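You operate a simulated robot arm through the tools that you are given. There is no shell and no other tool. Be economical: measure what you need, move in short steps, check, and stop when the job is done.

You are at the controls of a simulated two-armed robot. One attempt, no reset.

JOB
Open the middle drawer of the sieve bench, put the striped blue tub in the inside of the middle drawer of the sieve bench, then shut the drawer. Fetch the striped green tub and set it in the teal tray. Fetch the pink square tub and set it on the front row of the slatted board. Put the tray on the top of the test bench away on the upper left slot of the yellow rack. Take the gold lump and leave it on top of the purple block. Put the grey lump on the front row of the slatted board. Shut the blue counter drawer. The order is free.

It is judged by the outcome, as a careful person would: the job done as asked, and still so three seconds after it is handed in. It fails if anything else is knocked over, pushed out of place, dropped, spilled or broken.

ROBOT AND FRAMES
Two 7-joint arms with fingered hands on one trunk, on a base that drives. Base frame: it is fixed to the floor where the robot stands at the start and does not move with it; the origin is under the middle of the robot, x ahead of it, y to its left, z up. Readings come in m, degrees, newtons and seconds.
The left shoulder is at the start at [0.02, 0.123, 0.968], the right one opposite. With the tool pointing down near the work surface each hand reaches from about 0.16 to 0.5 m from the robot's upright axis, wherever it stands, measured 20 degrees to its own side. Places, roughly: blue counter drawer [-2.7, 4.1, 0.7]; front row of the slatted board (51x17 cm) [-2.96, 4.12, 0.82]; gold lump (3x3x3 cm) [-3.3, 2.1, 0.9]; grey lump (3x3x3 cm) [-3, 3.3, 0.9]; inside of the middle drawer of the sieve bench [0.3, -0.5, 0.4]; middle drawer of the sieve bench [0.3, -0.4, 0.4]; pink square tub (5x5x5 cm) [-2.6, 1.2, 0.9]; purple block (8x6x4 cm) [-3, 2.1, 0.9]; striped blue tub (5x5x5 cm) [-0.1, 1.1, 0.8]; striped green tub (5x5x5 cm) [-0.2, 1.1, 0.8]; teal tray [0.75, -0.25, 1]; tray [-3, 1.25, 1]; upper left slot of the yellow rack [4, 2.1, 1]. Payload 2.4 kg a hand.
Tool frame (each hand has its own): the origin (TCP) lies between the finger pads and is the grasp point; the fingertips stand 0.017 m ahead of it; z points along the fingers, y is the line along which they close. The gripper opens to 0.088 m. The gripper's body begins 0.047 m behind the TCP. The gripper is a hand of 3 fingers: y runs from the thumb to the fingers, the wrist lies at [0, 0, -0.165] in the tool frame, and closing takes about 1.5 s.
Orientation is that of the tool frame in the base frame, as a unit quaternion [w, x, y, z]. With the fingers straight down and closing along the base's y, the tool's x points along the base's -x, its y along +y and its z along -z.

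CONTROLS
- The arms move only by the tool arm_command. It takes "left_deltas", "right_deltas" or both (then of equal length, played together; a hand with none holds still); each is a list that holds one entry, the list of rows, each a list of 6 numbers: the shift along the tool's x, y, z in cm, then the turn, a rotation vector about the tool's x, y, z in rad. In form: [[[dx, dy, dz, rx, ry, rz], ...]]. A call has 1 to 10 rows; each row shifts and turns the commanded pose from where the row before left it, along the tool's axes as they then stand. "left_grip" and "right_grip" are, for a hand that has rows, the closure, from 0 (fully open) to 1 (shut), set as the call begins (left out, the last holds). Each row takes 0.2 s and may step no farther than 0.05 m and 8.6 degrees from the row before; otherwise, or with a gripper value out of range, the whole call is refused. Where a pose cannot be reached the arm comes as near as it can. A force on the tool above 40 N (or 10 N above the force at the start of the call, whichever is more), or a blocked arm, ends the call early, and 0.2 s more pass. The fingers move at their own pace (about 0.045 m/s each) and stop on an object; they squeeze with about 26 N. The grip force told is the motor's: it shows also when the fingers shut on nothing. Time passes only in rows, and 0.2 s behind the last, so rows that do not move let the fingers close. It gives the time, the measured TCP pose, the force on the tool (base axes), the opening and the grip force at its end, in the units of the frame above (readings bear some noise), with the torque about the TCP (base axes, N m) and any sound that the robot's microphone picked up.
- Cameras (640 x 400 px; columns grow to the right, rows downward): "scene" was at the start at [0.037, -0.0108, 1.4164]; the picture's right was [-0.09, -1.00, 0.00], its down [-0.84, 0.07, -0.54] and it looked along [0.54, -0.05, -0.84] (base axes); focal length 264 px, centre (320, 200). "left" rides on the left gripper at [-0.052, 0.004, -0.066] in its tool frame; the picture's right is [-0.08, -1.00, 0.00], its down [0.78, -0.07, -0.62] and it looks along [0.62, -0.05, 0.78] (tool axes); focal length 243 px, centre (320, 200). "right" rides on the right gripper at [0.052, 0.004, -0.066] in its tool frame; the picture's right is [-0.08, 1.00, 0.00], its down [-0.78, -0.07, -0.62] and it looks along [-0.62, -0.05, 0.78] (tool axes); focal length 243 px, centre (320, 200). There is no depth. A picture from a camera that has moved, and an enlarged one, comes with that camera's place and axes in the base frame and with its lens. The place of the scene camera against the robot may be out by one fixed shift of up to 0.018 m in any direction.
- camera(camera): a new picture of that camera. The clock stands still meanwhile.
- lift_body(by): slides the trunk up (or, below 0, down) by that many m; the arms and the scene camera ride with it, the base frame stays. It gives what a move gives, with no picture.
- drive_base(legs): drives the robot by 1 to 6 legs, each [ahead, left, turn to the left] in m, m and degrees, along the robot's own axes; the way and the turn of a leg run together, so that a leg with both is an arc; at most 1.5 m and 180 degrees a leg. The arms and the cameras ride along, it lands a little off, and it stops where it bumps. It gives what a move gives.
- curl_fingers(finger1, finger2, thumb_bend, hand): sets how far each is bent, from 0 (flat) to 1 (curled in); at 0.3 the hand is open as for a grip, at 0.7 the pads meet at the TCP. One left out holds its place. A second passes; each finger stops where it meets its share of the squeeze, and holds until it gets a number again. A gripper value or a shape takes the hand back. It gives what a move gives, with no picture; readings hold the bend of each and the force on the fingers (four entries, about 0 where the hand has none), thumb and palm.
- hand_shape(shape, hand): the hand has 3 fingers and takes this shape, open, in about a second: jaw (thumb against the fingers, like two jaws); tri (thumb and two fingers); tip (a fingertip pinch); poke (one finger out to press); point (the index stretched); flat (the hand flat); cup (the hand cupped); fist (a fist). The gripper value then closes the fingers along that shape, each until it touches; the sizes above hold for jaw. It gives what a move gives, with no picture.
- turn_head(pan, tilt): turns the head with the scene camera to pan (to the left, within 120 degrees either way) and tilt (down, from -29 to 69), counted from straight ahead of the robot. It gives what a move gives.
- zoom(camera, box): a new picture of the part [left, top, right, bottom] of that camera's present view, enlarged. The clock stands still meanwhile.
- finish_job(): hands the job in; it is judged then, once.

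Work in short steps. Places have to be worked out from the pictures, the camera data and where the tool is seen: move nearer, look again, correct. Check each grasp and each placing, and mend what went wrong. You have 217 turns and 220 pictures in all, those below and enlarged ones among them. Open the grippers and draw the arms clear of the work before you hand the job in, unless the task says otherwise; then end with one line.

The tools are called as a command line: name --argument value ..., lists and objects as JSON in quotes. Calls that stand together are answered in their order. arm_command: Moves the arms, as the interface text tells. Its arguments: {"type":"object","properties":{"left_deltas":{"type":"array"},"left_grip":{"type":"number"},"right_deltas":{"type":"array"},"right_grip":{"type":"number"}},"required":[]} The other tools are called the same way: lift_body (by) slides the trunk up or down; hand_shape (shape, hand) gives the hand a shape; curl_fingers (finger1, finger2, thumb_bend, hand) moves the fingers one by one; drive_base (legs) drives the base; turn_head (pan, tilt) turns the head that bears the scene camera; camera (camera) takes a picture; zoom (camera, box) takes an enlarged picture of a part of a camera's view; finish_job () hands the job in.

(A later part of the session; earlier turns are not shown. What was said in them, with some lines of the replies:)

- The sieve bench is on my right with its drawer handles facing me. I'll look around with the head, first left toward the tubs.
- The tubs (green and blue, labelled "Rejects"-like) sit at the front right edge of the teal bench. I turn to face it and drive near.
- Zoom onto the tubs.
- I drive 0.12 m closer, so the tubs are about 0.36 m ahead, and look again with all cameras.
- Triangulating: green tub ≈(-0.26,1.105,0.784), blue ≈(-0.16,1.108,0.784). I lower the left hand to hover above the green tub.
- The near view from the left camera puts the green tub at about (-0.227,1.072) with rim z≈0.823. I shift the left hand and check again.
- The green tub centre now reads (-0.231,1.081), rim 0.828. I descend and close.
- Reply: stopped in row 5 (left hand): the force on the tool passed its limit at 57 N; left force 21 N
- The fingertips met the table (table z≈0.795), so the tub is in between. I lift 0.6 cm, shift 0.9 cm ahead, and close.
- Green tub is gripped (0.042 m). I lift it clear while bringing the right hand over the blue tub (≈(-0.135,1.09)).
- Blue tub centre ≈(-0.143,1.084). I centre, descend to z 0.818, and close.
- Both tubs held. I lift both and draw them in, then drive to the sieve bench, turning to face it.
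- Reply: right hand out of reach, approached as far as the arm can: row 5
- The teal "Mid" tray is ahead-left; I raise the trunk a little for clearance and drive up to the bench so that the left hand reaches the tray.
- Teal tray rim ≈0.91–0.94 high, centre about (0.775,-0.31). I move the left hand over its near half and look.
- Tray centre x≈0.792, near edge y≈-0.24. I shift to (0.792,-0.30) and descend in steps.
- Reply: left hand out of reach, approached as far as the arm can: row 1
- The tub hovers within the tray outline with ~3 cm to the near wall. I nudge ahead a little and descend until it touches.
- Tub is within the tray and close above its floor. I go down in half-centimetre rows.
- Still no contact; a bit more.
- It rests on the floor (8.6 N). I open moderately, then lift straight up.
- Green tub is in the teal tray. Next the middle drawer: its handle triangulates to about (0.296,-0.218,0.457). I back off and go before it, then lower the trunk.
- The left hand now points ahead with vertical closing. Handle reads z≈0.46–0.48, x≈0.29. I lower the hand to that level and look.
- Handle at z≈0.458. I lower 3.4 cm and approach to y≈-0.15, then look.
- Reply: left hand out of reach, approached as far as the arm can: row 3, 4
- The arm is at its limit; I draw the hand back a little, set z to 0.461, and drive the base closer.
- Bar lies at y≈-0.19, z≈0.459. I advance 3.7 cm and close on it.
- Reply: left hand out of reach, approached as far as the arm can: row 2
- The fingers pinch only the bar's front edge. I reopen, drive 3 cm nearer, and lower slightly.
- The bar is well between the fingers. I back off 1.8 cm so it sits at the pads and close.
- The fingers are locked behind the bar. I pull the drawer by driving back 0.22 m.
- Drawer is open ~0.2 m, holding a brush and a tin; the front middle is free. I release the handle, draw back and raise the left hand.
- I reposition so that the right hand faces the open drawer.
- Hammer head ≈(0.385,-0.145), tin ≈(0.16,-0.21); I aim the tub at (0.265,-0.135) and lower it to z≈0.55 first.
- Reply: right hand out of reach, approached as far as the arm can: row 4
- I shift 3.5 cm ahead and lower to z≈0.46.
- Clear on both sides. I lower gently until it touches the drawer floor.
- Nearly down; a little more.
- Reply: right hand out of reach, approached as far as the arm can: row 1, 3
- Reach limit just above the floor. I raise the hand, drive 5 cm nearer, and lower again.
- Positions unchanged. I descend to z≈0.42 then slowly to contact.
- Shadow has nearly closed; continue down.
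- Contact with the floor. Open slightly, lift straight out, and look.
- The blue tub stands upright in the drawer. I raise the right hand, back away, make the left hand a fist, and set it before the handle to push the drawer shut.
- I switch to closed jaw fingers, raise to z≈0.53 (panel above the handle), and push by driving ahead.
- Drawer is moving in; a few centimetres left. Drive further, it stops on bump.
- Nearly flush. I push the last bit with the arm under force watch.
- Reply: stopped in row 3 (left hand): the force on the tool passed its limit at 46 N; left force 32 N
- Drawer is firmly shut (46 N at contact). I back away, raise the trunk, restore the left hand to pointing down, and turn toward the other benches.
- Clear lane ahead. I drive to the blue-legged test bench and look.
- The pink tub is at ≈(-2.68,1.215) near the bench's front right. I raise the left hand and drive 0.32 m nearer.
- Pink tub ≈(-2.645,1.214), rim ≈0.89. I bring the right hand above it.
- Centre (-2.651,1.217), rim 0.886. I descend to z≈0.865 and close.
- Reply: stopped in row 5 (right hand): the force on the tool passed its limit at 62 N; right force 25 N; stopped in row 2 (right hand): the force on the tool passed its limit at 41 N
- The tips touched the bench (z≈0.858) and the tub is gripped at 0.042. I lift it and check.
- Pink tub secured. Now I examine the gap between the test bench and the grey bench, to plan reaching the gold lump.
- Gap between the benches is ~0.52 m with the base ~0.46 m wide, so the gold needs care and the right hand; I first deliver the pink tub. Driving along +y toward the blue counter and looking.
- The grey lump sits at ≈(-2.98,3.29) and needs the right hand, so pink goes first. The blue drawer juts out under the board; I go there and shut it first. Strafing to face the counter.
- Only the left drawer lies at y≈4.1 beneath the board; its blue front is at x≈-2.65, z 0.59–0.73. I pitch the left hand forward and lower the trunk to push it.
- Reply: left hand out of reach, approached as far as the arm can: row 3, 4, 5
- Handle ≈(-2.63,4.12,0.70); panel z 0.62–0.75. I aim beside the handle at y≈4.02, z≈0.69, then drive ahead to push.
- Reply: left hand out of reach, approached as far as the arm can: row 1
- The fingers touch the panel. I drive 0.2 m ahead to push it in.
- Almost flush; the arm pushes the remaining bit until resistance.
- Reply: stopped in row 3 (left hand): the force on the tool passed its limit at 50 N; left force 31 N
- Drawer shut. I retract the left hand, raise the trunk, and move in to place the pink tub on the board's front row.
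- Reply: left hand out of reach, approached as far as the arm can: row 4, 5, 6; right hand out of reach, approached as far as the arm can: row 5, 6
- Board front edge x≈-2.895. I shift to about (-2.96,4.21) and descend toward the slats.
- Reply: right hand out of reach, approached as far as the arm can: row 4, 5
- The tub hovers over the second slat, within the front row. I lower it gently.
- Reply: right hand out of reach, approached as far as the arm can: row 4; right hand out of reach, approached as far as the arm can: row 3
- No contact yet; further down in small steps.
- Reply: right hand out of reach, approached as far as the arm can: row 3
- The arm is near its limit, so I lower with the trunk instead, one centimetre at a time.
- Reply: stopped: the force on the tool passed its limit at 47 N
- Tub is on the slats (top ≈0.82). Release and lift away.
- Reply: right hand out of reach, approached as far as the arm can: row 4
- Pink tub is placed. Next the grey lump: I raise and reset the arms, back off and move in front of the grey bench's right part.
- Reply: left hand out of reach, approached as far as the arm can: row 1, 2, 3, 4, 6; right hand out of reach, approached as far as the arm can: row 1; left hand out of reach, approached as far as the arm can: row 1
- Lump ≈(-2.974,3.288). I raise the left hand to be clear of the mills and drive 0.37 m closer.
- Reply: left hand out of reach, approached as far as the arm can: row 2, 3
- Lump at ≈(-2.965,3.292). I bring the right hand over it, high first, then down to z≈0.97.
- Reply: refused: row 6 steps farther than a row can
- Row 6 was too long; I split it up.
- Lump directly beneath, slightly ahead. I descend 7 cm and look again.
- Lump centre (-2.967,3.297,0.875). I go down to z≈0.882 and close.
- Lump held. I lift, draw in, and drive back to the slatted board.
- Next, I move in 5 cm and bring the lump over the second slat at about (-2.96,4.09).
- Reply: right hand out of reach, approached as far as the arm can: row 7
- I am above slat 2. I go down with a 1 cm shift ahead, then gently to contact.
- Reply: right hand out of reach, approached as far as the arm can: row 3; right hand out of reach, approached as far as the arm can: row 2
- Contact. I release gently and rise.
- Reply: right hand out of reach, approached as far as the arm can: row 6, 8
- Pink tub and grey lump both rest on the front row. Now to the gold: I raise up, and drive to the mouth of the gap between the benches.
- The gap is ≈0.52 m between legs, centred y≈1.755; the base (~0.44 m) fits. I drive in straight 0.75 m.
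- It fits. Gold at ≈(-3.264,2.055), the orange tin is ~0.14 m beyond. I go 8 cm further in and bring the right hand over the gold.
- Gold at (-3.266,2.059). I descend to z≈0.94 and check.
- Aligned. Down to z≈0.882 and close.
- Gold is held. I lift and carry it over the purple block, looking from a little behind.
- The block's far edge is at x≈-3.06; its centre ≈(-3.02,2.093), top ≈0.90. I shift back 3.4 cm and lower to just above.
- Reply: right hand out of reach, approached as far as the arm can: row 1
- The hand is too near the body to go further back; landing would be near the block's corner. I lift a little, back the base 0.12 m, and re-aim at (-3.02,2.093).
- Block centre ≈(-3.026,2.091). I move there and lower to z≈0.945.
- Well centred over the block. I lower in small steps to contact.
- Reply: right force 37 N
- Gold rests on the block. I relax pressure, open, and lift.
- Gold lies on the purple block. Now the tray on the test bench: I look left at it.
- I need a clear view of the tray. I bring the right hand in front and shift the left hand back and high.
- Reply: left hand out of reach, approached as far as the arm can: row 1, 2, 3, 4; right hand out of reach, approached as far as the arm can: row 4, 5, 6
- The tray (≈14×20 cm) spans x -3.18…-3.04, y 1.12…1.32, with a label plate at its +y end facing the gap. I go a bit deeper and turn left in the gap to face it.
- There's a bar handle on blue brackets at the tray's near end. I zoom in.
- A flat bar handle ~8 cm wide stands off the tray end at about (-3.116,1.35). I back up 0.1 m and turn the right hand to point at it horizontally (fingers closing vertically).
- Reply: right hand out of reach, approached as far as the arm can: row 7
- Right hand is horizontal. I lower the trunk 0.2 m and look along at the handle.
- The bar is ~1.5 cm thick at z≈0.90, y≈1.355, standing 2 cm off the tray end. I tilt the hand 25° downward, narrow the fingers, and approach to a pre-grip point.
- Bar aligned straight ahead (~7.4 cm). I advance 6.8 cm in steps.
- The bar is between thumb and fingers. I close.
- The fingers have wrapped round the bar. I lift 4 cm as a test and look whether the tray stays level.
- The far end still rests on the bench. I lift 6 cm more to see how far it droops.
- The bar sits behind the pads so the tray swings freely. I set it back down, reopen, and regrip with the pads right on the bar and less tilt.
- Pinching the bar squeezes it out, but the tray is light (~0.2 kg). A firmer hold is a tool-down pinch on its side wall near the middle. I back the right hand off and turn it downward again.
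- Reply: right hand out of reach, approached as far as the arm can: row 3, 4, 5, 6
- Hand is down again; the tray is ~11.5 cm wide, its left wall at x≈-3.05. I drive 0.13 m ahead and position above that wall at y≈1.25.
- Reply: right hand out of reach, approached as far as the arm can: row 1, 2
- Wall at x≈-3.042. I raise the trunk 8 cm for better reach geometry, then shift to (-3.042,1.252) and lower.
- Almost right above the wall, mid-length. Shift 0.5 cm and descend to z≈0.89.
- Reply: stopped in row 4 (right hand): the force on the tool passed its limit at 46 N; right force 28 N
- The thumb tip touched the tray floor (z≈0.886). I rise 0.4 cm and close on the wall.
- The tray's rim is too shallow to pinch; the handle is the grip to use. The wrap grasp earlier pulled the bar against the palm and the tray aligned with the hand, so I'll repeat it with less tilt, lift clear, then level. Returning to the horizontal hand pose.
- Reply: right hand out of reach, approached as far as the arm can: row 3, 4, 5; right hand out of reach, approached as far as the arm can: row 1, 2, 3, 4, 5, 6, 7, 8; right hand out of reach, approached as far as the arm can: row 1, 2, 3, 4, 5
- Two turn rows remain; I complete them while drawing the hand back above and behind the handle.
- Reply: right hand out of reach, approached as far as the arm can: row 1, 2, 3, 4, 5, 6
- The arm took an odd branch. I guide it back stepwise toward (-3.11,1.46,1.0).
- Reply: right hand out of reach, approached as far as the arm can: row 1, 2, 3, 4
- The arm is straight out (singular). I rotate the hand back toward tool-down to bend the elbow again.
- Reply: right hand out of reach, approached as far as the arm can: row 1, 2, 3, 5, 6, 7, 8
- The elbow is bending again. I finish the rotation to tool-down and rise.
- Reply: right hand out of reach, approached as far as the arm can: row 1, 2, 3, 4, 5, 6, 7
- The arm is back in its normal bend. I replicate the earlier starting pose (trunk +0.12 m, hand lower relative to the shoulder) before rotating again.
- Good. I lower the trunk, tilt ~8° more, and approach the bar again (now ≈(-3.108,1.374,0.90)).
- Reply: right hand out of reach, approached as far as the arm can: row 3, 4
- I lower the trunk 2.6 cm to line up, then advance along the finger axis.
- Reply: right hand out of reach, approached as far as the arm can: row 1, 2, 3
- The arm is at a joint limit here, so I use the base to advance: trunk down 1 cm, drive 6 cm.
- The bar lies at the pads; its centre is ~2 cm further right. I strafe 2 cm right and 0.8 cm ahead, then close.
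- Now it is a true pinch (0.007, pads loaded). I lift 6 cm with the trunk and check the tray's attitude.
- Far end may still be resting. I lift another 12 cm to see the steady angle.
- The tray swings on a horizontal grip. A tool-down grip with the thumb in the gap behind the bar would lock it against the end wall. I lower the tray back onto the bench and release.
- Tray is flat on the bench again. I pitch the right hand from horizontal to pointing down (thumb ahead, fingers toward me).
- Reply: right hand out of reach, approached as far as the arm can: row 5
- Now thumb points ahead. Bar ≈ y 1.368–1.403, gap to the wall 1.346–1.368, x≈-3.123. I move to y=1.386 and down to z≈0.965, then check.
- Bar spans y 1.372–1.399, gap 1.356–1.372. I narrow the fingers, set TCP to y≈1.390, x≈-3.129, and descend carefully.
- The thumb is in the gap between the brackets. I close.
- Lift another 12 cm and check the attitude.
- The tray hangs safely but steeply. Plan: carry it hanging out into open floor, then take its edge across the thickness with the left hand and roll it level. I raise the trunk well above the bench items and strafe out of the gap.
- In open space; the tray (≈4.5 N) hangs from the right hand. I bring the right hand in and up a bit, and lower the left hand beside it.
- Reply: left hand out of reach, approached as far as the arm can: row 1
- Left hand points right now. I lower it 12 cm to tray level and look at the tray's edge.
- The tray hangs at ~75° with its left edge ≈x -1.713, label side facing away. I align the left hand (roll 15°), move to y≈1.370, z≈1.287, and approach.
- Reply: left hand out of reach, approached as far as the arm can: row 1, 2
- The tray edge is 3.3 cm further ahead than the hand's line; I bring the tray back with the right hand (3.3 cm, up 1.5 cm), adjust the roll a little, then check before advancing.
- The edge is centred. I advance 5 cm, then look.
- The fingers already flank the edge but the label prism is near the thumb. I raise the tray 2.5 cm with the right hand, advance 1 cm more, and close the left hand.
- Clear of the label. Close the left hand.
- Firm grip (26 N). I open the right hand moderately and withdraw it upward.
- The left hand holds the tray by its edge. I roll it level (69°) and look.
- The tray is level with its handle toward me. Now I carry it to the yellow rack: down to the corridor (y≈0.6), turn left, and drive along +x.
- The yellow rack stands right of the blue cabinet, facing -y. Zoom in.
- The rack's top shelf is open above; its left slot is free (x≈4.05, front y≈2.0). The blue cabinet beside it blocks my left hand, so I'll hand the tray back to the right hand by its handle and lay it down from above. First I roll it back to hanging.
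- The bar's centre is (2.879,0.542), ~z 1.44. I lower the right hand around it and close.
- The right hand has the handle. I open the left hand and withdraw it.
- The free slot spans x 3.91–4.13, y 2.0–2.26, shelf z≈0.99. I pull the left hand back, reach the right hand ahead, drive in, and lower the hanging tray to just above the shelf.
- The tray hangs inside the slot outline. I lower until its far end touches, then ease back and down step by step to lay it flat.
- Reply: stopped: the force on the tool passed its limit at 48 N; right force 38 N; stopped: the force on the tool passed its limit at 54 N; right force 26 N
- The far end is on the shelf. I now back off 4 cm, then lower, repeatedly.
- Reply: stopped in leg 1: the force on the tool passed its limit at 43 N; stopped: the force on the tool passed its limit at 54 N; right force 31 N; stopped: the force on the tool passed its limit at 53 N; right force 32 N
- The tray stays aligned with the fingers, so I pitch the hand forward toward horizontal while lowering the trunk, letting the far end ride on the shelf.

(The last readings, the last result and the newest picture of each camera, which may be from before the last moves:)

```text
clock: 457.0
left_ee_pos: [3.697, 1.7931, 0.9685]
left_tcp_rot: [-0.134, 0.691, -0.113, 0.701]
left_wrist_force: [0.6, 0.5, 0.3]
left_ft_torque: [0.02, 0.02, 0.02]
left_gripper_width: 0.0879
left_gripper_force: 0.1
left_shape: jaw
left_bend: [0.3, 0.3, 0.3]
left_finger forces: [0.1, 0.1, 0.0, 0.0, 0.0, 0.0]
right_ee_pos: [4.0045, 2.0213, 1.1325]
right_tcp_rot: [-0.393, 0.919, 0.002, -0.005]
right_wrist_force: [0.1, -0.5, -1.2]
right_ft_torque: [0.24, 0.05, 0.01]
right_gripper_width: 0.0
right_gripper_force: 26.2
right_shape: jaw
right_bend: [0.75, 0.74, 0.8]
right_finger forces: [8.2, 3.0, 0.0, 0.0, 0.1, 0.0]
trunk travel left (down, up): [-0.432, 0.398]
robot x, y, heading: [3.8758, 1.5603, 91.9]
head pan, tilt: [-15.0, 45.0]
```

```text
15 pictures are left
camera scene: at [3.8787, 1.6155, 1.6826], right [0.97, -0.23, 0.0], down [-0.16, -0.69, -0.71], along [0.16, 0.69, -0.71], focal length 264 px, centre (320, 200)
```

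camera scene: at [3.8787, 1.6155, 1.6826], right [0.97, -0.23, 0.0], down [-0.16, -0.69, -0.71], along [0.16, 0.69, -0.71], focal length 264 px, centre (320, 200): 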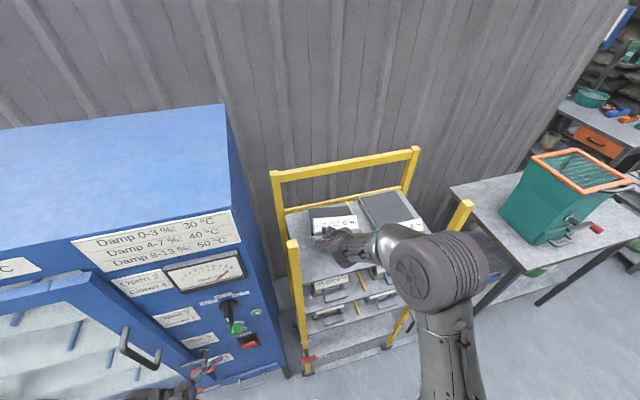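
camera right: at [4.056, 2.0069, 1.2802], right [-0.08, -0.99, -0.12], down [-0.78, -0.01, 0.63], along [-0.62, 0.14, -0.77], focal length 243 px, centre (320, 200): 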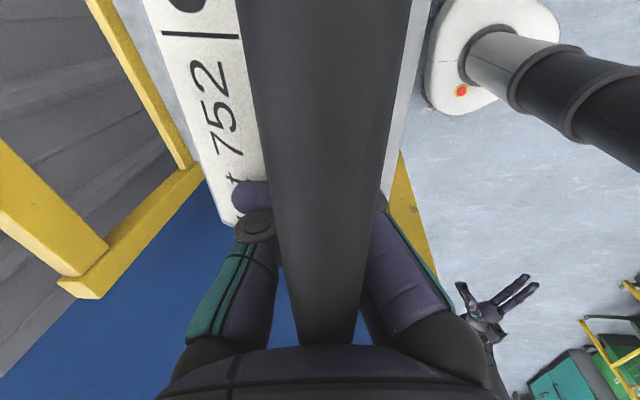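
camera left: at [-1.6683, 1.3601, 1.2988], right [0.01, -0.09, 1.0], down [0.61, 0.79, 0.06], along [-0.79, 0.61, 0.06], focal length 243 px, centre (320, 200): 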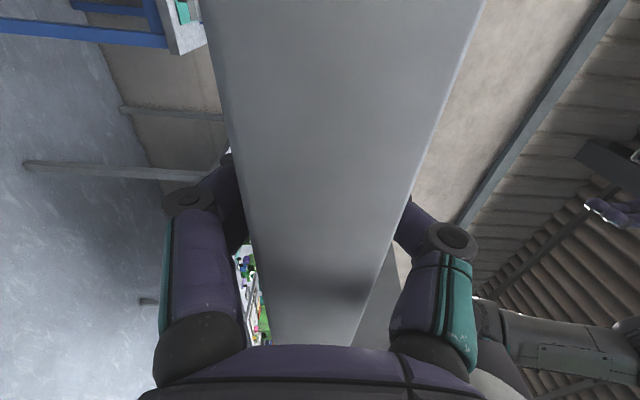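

It is laying down nicely in the left slot. Continue: pitch 24°, lower, then a bit more.

arm_command --right_deltas '[[[0, 0, 0, 0.14, 0, 0], [0, 0, 0, 0.14, 0, 0], [0, 0, 0, 0.1, 0, 0], [0, 0, 0, 0, 0, 0]]]'

lift_body --by -0.05

arm_command --right_deltas '[[[0, 0, 0, 0.14, 0, 0], [0, 0, 0, 0.06, 0, 0], [0, 0, 0, 0, 0, 0]]]'

lift_body --by -0.03

camera --camera "right"

zoom --camera "scene" --box '[250, 130, 490, 330]'

```text
clock: 458.0
left_ee_pos: [3.6961, 1.7929, 0.9696]
left_tcp_rot: [-0.134, 0.691, -0.113, 0.701]
left_wrist_force: [0.3, -0.1, 0.5]
left_ft_torque: [0.02, -0.02, -0.02]
left_gripper_width: 0.0882
left_gripper_force: 0.1
left_shape: jaw
left_bend: [0.3, 0.3, 0.3]
left_finger forces: [0.0, 0.0, 0.1, 0.0, 0.0, 0.0]
right_ee_pos: [4.0056, 2.0222, 1.1324]
right_tcp_rot: [-0.561, 0.828, 0.001, -0.005]
right_wrist_force: [0.2, 0.2, -2.7]
right_ft_torque: [-0.16, 0.05, 0.01]
right_gripper_width: 0.0001
right_gripper_force: 26.1
right_shape: jaw
right_bend: [0.74, 0.73, 0.82]
right_finger forces: [0.1, 0.0, 0.1, 0.1, 8.9, 0.0]
trunk travel left (down, up): [-0.432, 0.398]
robot x, y, heading: [3.874, 1.5598, 91.8]
head pan, tilt: [-15.0, 45.0]
```

```text
clock: 458.9
left_ee_pos: [3.6954, 1.7922, 0.9209]
left_tcp_rot: [-0.136, 0.691, -0.113, 0.701]
left_wrist_force: [-0.3, -0.2, -0.3]
left_ft_torque: [-0.03, 0.03, 0.03]
left_gripper_width: 0.0881
left_gripper_force: 0.1
left_shape: jaw
left_bend: [0.3, 0.3, 0.3]
left_finger forces: [0.0, 0.0, 0.0, 0.0, 0.1, 0.0]
right_ee_pos: [4.0057, 2.0213, 1.0815]
right_tcp_rot: [-0.56, 0.828, 0.001, -0.006]
right_wrist_force: [-0.3, -3.4, -0.9]
right_ft_torque: [0.12, -0.02, -0.02]
right_gripper_width: 0.0001
right_gripper_force: 25.8
right_shape: jaw
right_bend: [0.75, 0.74, 0.8]
right_finger forces: [13.8, 0.9, 0.0, 0.0, 0.0, 0.0]
trunk travel left (down, up): [-0.382, 0.448]
robot x, y, heading: [3.8725, 1.5602, 92.1]
head pan, tilt: [-15.0, 45.0]
```

```text
clock: 459.8
left_ee_pos: [3.6955, 1.7924, 0.9195]
left_tcp_rot: [-0.134, 0.691, -0.114, 0.701]
left_wrist_force: [0.1, -0.1, -0.3]
left_ft_torque: [-0.04, 0.03, 0.03]
left_gripper_width: 0.088
left_gripper_force: 0.0
left_shape: jaw
left_bend: [0.3, 0.3, 0.3]
left_finger forces: [0.0, 0.1, 0.2, 0.0, 0.0, 0.0]
right_ee_pos: [4.0049, 2.021, 1.082]
right_tcp_rot: [-0.59, 0.808, 0.0, -0.005]
right_wrist_force: [0.6, -4.9, -0.8]
right_ft_torque: [0.04, -0.03, -0.05]
right_gripper_width: 0.0
right_gripper_force: 26.3
right_shape: jaw
right_bend: [0.75, 0.73, 0.8]
right_finger forces: [0.0, 0.1, 0.0, 0.1, 0.0, 0.0]
right hand out of reach, approached as far as the arm can: row 1, 2
trunk travel left (down, up): [-0.382, 0.448]
robot x, y, heading: [3.8732, 1.5626, 91.9]
head pan, tilt: [-15.0, 45.0]
```

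```text
clock: 460.5
left_ee_pos: [3.6956, 1.7901, 0.8908]
left_tcp_rot: [-0.136, 0.691, -0.113, 0.701]
left_wrist_force: [0.8, -0.5, 0.5]
left_ft_torque: [0.01, 0.0, 0.01]
left_gripper_width: 0.0879
left_gripper_force: 0.1
left_shape: jaw
left_bend: [0.3, 0.3, 0.3]
left_finger forces: [0.1, 0.0, 0.1, 0.0, 0.0, 0.0]
right_ee_pos: [4.0052, 2.0186, 1.0533]
right_tcp_rot: [-0.59, 0.808, 0.001, -0.005]
right_wrist_force: [2.1, -19.0, 0.4]
right_ft_torque: [0.33, -0.03, -0.08]
right_gripper_width: 0.0
right_gripper_force: 26.0
right_shape: jaw
right_bend: [0.77, 0.75, 0.81]
right_finger forces: [23.7, 7.1, 0.0, 0.0, 0.1, 0.0]
trunk travel left (down, up): [-0.352, 0.478]
robot x, y, heading: [3.8749, 1.5621, 91.8]
head pan, tilt: [-15.0, 45.0]
```

```text
14 pictures are left
camera right: at [4.0572, 1.9532, 1.069], right [-0.09, -0.3, -0.95], down [-0.78, -0.58, 0.26], along [-0.63, 0.76, -0.18], focal length 243 px, centre (320, 200)
```

right: 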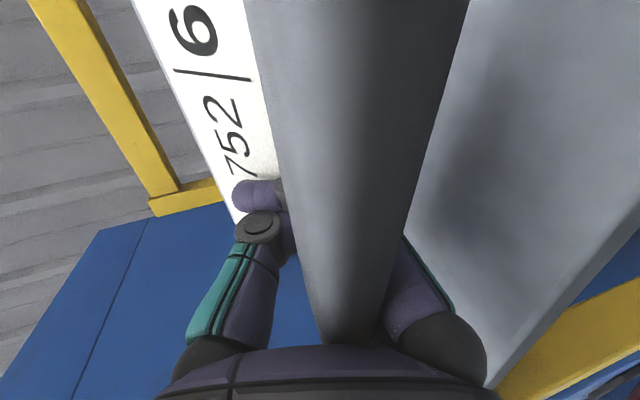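

```text
2.00 times, centred on (370, 230) of scene
camera zoom: at [3.8793, 1.6111, 1.6028], right [0.97, -0.23, 0.0], down [-0.16, -0.69, -0.71], along [0.16, 0.69, -0.71], focal length 527 px, centre (220, 140)
```

zoom: 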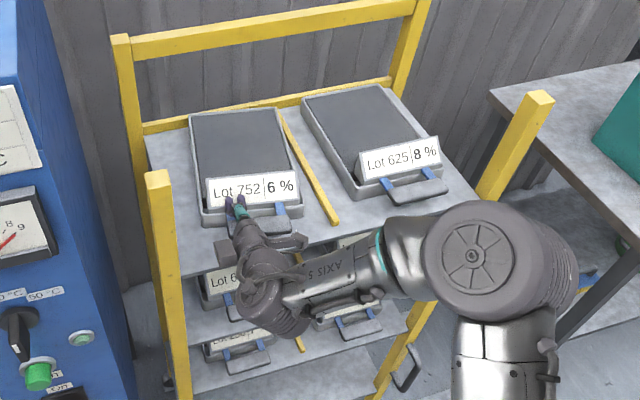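

The tray lies nearly flat in the upper left slot, pressing the back rail slightly. I back 1.2 cm and lower the last bit.

drive_base --legs '[[-0.015, 0, 0]]'

lift_body --by -0.02

zoom --camera "scene" --box '[270, 130, 470, 290]'

```text
clock: 461.3
left_ee_pos: [3.6958, 1.7778, 0.8896]
left_tcp_rot: [-0.134, 0.692, -0.113, 0.701]
left_wrist_force: [-0.6, -0.5, 0.4]
left_ft_torque: [-0.02, 0.0, 0.01]
left_gripper_width: 0.088
left_gripper_force: 0.0
left_shape: jaw
left_bend: [0.3, 0.3, 0.3]
left_finger forces: [0.0, 0.0, 0.0, 0.1, 0.0, 0.0]
right_ee_pos: [4.0046, 2.006, 1.0521]
right_tcp_rot: [-0.589, 0.808, 0.001, -0.005]
right_wrist_force: [0.0, 1.1, 0.2]
right_ft_torque: [0.03, -0.01, 0.01]
right_gripper_width: 0.0001
right_gripper_force: 26.6
right_shape: jaw
right_bend: [0.74, 0.73, 0.79]
right_finger forces: [1.1, 0.7, 0.0, 0.0, 0.0, 0.1]
trunk travel left (down, up): [-0.352, 0.478]
robot x, y, heading: [3.8733, 1.5442, 92.0]
head pan, tilt: [-15.0, 45.0]
```

```text
clock: 461.8
left_ee_pos: [3.6966, 1.777, 0.8747]
left_tcp_rot: [-0.135, 0.691, -0.113, 0.701]
left_wrist_force: [-0.3, -0.3, -0.3]
left_ft_torque: [0.03, 0.0, -0.01]
left_gripper_width: 0.0879
left_gripper_force: 0.0
left_shape: jaw
left_bend: [0.3, 0.3, 0.3]
left_finger forces: [0.1, 0.1, 0.0, 0.0, 0.0, 0.0]
right_ee_pos: [4.0029, 2.0087, 1.0449]
right_tcp_rot: [-0.6, 0.8, -0.001, -0.005]
right_wrist_force: [0.7, -7.1, 28.2]
right_ft_torque: [-0.42, 0.01, 0.02]
right_gripper_width: 0.0001
right_gripper_force: 26.0
right_shape: jaw
right_bend: [0.76, 0.75, 0.84]
right_finger forces: [7.6, 5.4, 0.0, 0.0, 26.6, 0.0]
trunk travel left (down, up): [-0.336, 0.494]
robot x, y, heading: [3.8721, 1.5459, 91.8]
head pan, tilt: [-15.0, 45.0]
stopped: the force on the tool passed its limit at 46 N (the readings are from after the stop); the commanded pose is now the measured one
```

```text
2.50 times, centred on (370, 210) of scene
camera zoom: at [3.879, 1.5979, 1.5867], right [0.97, -0.23, 0.0], down [-0.16, -0.69, -0.71], along [0.16, 0.69, -0.71], focal length 659 px, centre (195, 175)
```

zoom: 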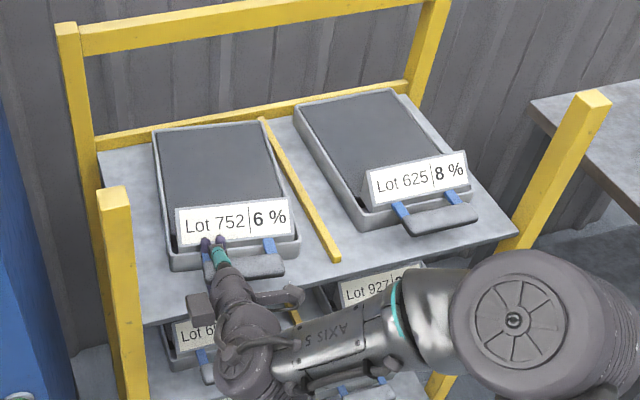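

Tray is on the shelf. I relieve pressure, open the hand, and back the base away.

lift_body --by 0.006

arm_command --right_deltas '[[[0, 0, 0, 0, 0, 0], [0, 0, 0, 0, 0, 0], [0, 0, 0, 0, 0, 0], [0, 0, 0, 0, 0, 0], [0, 0, 0, 0, 0, 0], [0, 0, 0, 0, 0, 0]]]' --right_grip 0.3

camera --camera "right"

```text
clock: 462.4
left_ee_pos: [3.6948, 1.7765, 0.8794]
left_tcp_rot: [-0.135, 0.691, -0.112, 0.701]
left_wrist_force: [-0.2, 0.6, 0.6]
left_ft_torque: [0.03, -0.05, -0.03]
left_gripper_width: 0.0882
left_gripper_force: 0.0
left_shape: jaw
left_bend: [0.3, 0.3, 0.3]
left_finger forces: [0.0, 0.0, 0.0, 0.0, 0.0, 0.0]
right_ee_pos: [4.0046, 2.0069, 1.047]
right_tcp_rot: [-0.595, 0.803, -0.001, -0.005]
right_wrist_force: [0.7, -2.8, 9.2]
right_ft_torque: [-0.1, -0.04, 0.01]
right_gripper_width: 0.0
right_gripper_force: 26.3
right_shape: jaw
right_bend: [0.75, 0.74, 0.82]
right_finger forces: [5.4, 3.5, 0.0, 0.0, 9.6, 0.1]
trunk travel left (down, up): [-0.342, 0.488]
robot x, y, heading: [3.8746, 1.5467, 92.1]
head pan, tilt: [-15.0, 45.0]
```

```text
clock: 463.5
left_ee_pos: [3.6965, 1.7751, 0.8806]
left_tcp_rot: [-0.135, 0.691, -0.115, 0.701]
left_wrist_force: [0.0, -0.1, -0.3]
left_ft_torque: [0.0, 0.02, 0.03]
left_gripper_width: 0.0879
left_gripper_force: 0.1
left_shape: jaw
left_bend: [0.3, 0.3, 0.3]
left_finger forces: [0.0, 0.0, 0.0, 0.0, 0.0, 0.0]
right_ee_pos: [4.0043, 2.0049, 1.0529]
right_tcp_rot: [-0.601, 0.799, -0.002, -0.005]
right_wrist_force: [2.3, -17.2, 22.7]
right_ft_torque: [0.16, 0.11, -0.15]
right_gripper_width: 0.0425
right_gripper_force: 0.0
right_shape: jaw
right_bend: [0.72, 0.72, 0.81]
right_finger forces: [11.3, 10.4, 0.1, 0.1, 21.6, 0.0]
trunk travel left (down, up): [-0.342, 0.488]
robot x, y, heading: [3.8758, 1.5466, 92.0]
head pan, tilt: [-15.0, 45.0]
stopped in row 5 (right hand): the force on the tool passed its limit at 40 N (the readings are from after the stop); the commanded pose is now the measured one
```

```text
11 pictures are left
camera right: at [4.0571, 1.9394, 1.0667], right [-0.09, -0.27, -0.96], down [-0.78, -0.58, 0.24], along [-0.62, 0.77, -0.16], focal length 243 px, centre (320, 200)
```

right: 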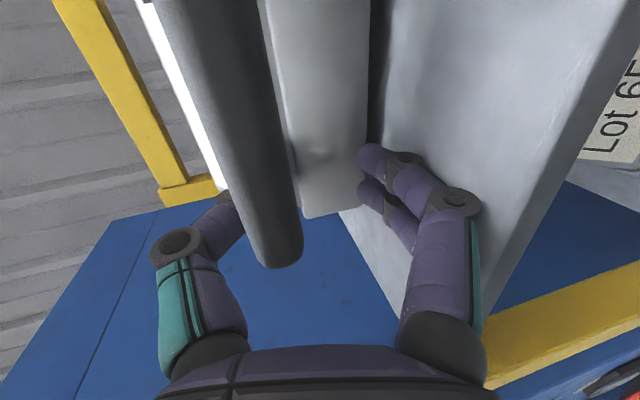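

The bar is free now, with thumb and fingers pressing label and shelf. I stop opening (0.5) and back straight out.

arm_command --right_deltas '[[[0, 0, -0.5, 0, 0, 0], [0, 0, -1, 0, 0, 0], [0, 0, -1, 0, 0, 0]]]' --right_grip 0.5

drive_base --legs '[[-0.12, 0, 0]]'

camera --camera "scene"

```text
clock: 464.3
left_ee_pos: [3.6961, 1.7776, 0.8796]
left_tcp_rot: [-0.133, 0.691, -0.114, 0.701]
left_wrist_force: [0.9, 0.0, -0.7]
left_ft_torque: [-0.02, 0.04, 0.01]
left_gripper_width: 0.088
left_gripper_force: 0.1
left_shape: jaw
left_bend: [0.3, 0.3, 0.3]
left_finger forces: [0.0, 0.0, 0.0, 0.0, 0.0, 0.1]
right_ee_pos: [4.0048, 1.9849, 1.0557]
right_tcp_rot: [-0.596, 0.803, -0.001, -0.005]
right_wrist_force: [0.1, 1.7, 3.9]
right_ft_torque: [0.07, 0.02, 0.0]
right_gripper_width: 0.0392
right_gripper_force: 0.0
right_shape: jaw
right_bend: [0.74, 0.74, 0.7]
right_finger forces: [2.2, 2.1, 0.0, 0.1, 0.1, 0.0]
trunk travel left (down, up): [-0.342, 0.488]
robot x, y, heading: [3.8718, 1.5475, 91.9]
head pan, tilt: [-15.0, 45.0]
```

```text
clock: 465.6
left_ee_pos: [3.6989, 1.6577, 0.8786]
left_tcp_rot: [-0.135, 0.691, -0.114, 0.701]
left_wrist_force: [0.5, 0.3, -0.4]
left_ft_torque: [0.02, 0.0, -0.02]
left_gripper_width: 0.0878
left_gripper_force: 0.0
left_shape: jaw
left_bend: [0.3, 0.3, 0.3]
left_finger forces: [0.0, 0.1, 0.0, 0.0, 0.1, 0.1]
right_ee_pos: [4.0106, 1.8635, 1.0566]
right_tcp_rot: [-0.598, 0.802, 0.0, -0.005]
right_wrist_force: [-0.2, 0.6, 0.3]
right_ft_torque: [0.01, -0.01, 0.0]
right_gripper_width: 0.0435
right_gripper_force: 0.0
right_shape: jaw
right_bend: [0.73, 0.73, 0.7]
right_finger forces: [0.1, 0.0, 0.0, 0.0, 0.0, 0.0]
trunk travel left (down, up): [-0.342, 0.488]
robot x, y, heading: [3.8758, 1.4228, 91.9]
head pan, tilt: [-15.0, 45.0]
```

```text
10 pictures are left
camera scene: at [3.8835, 1.4791, 1.5927], right [0.97, -0.23, 0.0], down [-0.16, -0.69, -0.71], along [0.16, 0.69, -0.71], focal length 264 px, centre (320, 200)
```

scene: 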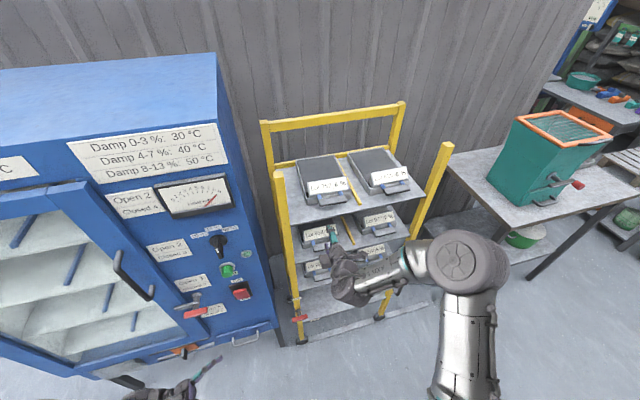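

zoom --camera "scene" --box '[255, 95, 455, 285]'

```text
2.11 times, centred on (355, 190) of scene
camera zoom: at [3.8835, 1.4791, 1.5927], right [0.97, -0.23, 0.0], down [-0.16, -0.69, -0.71], along [0.16, 0.69, -0.71], focal length 555 px, centre (246, 221)
```

zoom: 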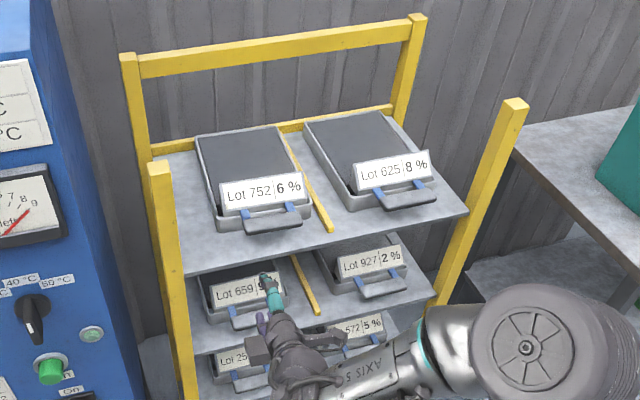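

The tray (Lot 752) sits in the upper left slot like its neighbour. I back well away, open the hands and finish.

drive_base --legs '[[-0.4, 0, 0]]'

arm_command --right_deltas '[[[0, 0, 0, 0, 0, 0], [0, 0, 0, 0, 0, 0], [0, 0, 0, 0, 0, 0], [0, 0, 0, 0, 0, 0], [0, 0, 0, 0, 0, 0]]]' --right_grip 0

zoom --camera "scene" --box '[240, 60, 440, 240]'

```text
clock: 468.0
left_ee_pos: [3.7138, 1.2612, 0.8792]
left_tcp_rot: [-0.135, 0.691, -0.113, 0.701]
left_wrist_force: [-0.8, -0.5, -0.7]
left_ft_torque: [-0.02, -0.01, 0.02]
left_gripper_width: 0.088
left_gripper_force: 0.1
left_shape: jaw
left_bend: [0.3, 0.3, 0.3]
left_finger forces: [0.0, 0.0, 0.0, 0.1, 0.0, 0.0]
right_ee_pos: [4.0225, 1.468, 1.0564]
right_tcp_rot: [-0.597, 0.802, -0.002, -0.005]
right_wrist_force: [-0.4, -0.4, 0.3]
right_ft_torque: [-0.03, 0.0, -0.02]
right_gripper_width: 0.0435
right_gripper_force: 0.2
right_shape: jaw
right_bend: [0.73, 0.73, 0.7]
right_finger forces: [0.1, 0.0, 0.1, 0.0, 0.0, 0.0]
trunk travel left (down, up): [-0.342, 0.488]
robot x, y, heading: [3.8895, 1.027, 91.8]
head pan, tilt: [-15.0, 45.0]
```

```text
clock: 469.2
left_ee_pos: [3.7142, 1.261, 0.8788]
left_tcp_rot: [-0.134, 0.691, -0.112, 0.701]
left_wrist_force: [0.5, 0.3, -0.2]
left_ft_torque: [0.0, 0.0, 0.02]
left_gripper_width: 0.0879
left_gripper_force: 0.0
left_shape: jaw
left_bend: [0.3, 0.3, 0.3]
left_finger forces: [0.0, 0.0, 0.0, 0.0, 0.0, 0.0]
right_ee_pos: [4.0224, 1.4675, 1.056]
right_tcp_rot: [-0.597, 0.802, -0.001, -0.005]
right_wrist_force: [0.1, -0.2, -0.4]
right_ft_torque: [0.0, 0.0, -0.01]
right_gripper_width: 0.0879
right_gripper_force: 0.0
right_shape: jaw
right_bend: [0.3, 0.3, 0.3]
right_finger forces: [0.1, 0.1, 0.1, 0.0, 0.0, 0.0]
trunk travel left (down, up): [-0.342, 0.488]
robot x, y, heading: [3.889, 1.0268, 91.8]
head pan, tilt: [-15.0, 45.0]
```

```text
2.22 times, centred on (340, 150) of scene
camera zoom: at [3.8966, 1.0839, 1.5926], right [0.97, -0.23, 0.0], down [-0.16, -0.69, -0.71], along [0.16, 0.69, -0.71], focal length 586 px, centre (276, 311)
```

zoom: 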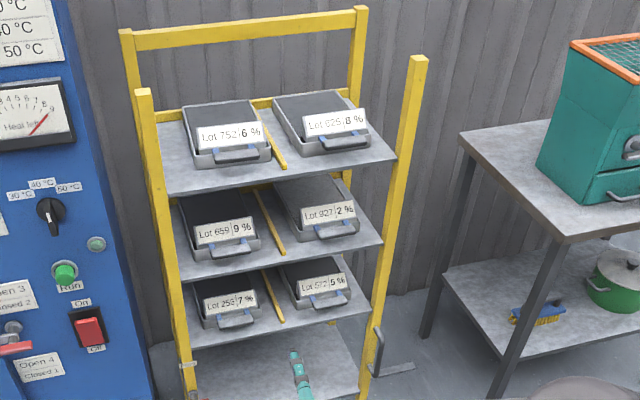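

All six trays sit neatly, hands are open and clear, and every item has been placed. I hand in the job.

finish_job

```text
The job is handed in.
```

I did all seven tasks and handed the job in; each placing was checked by camera, and both drawers were pushed until they met firm resistance.
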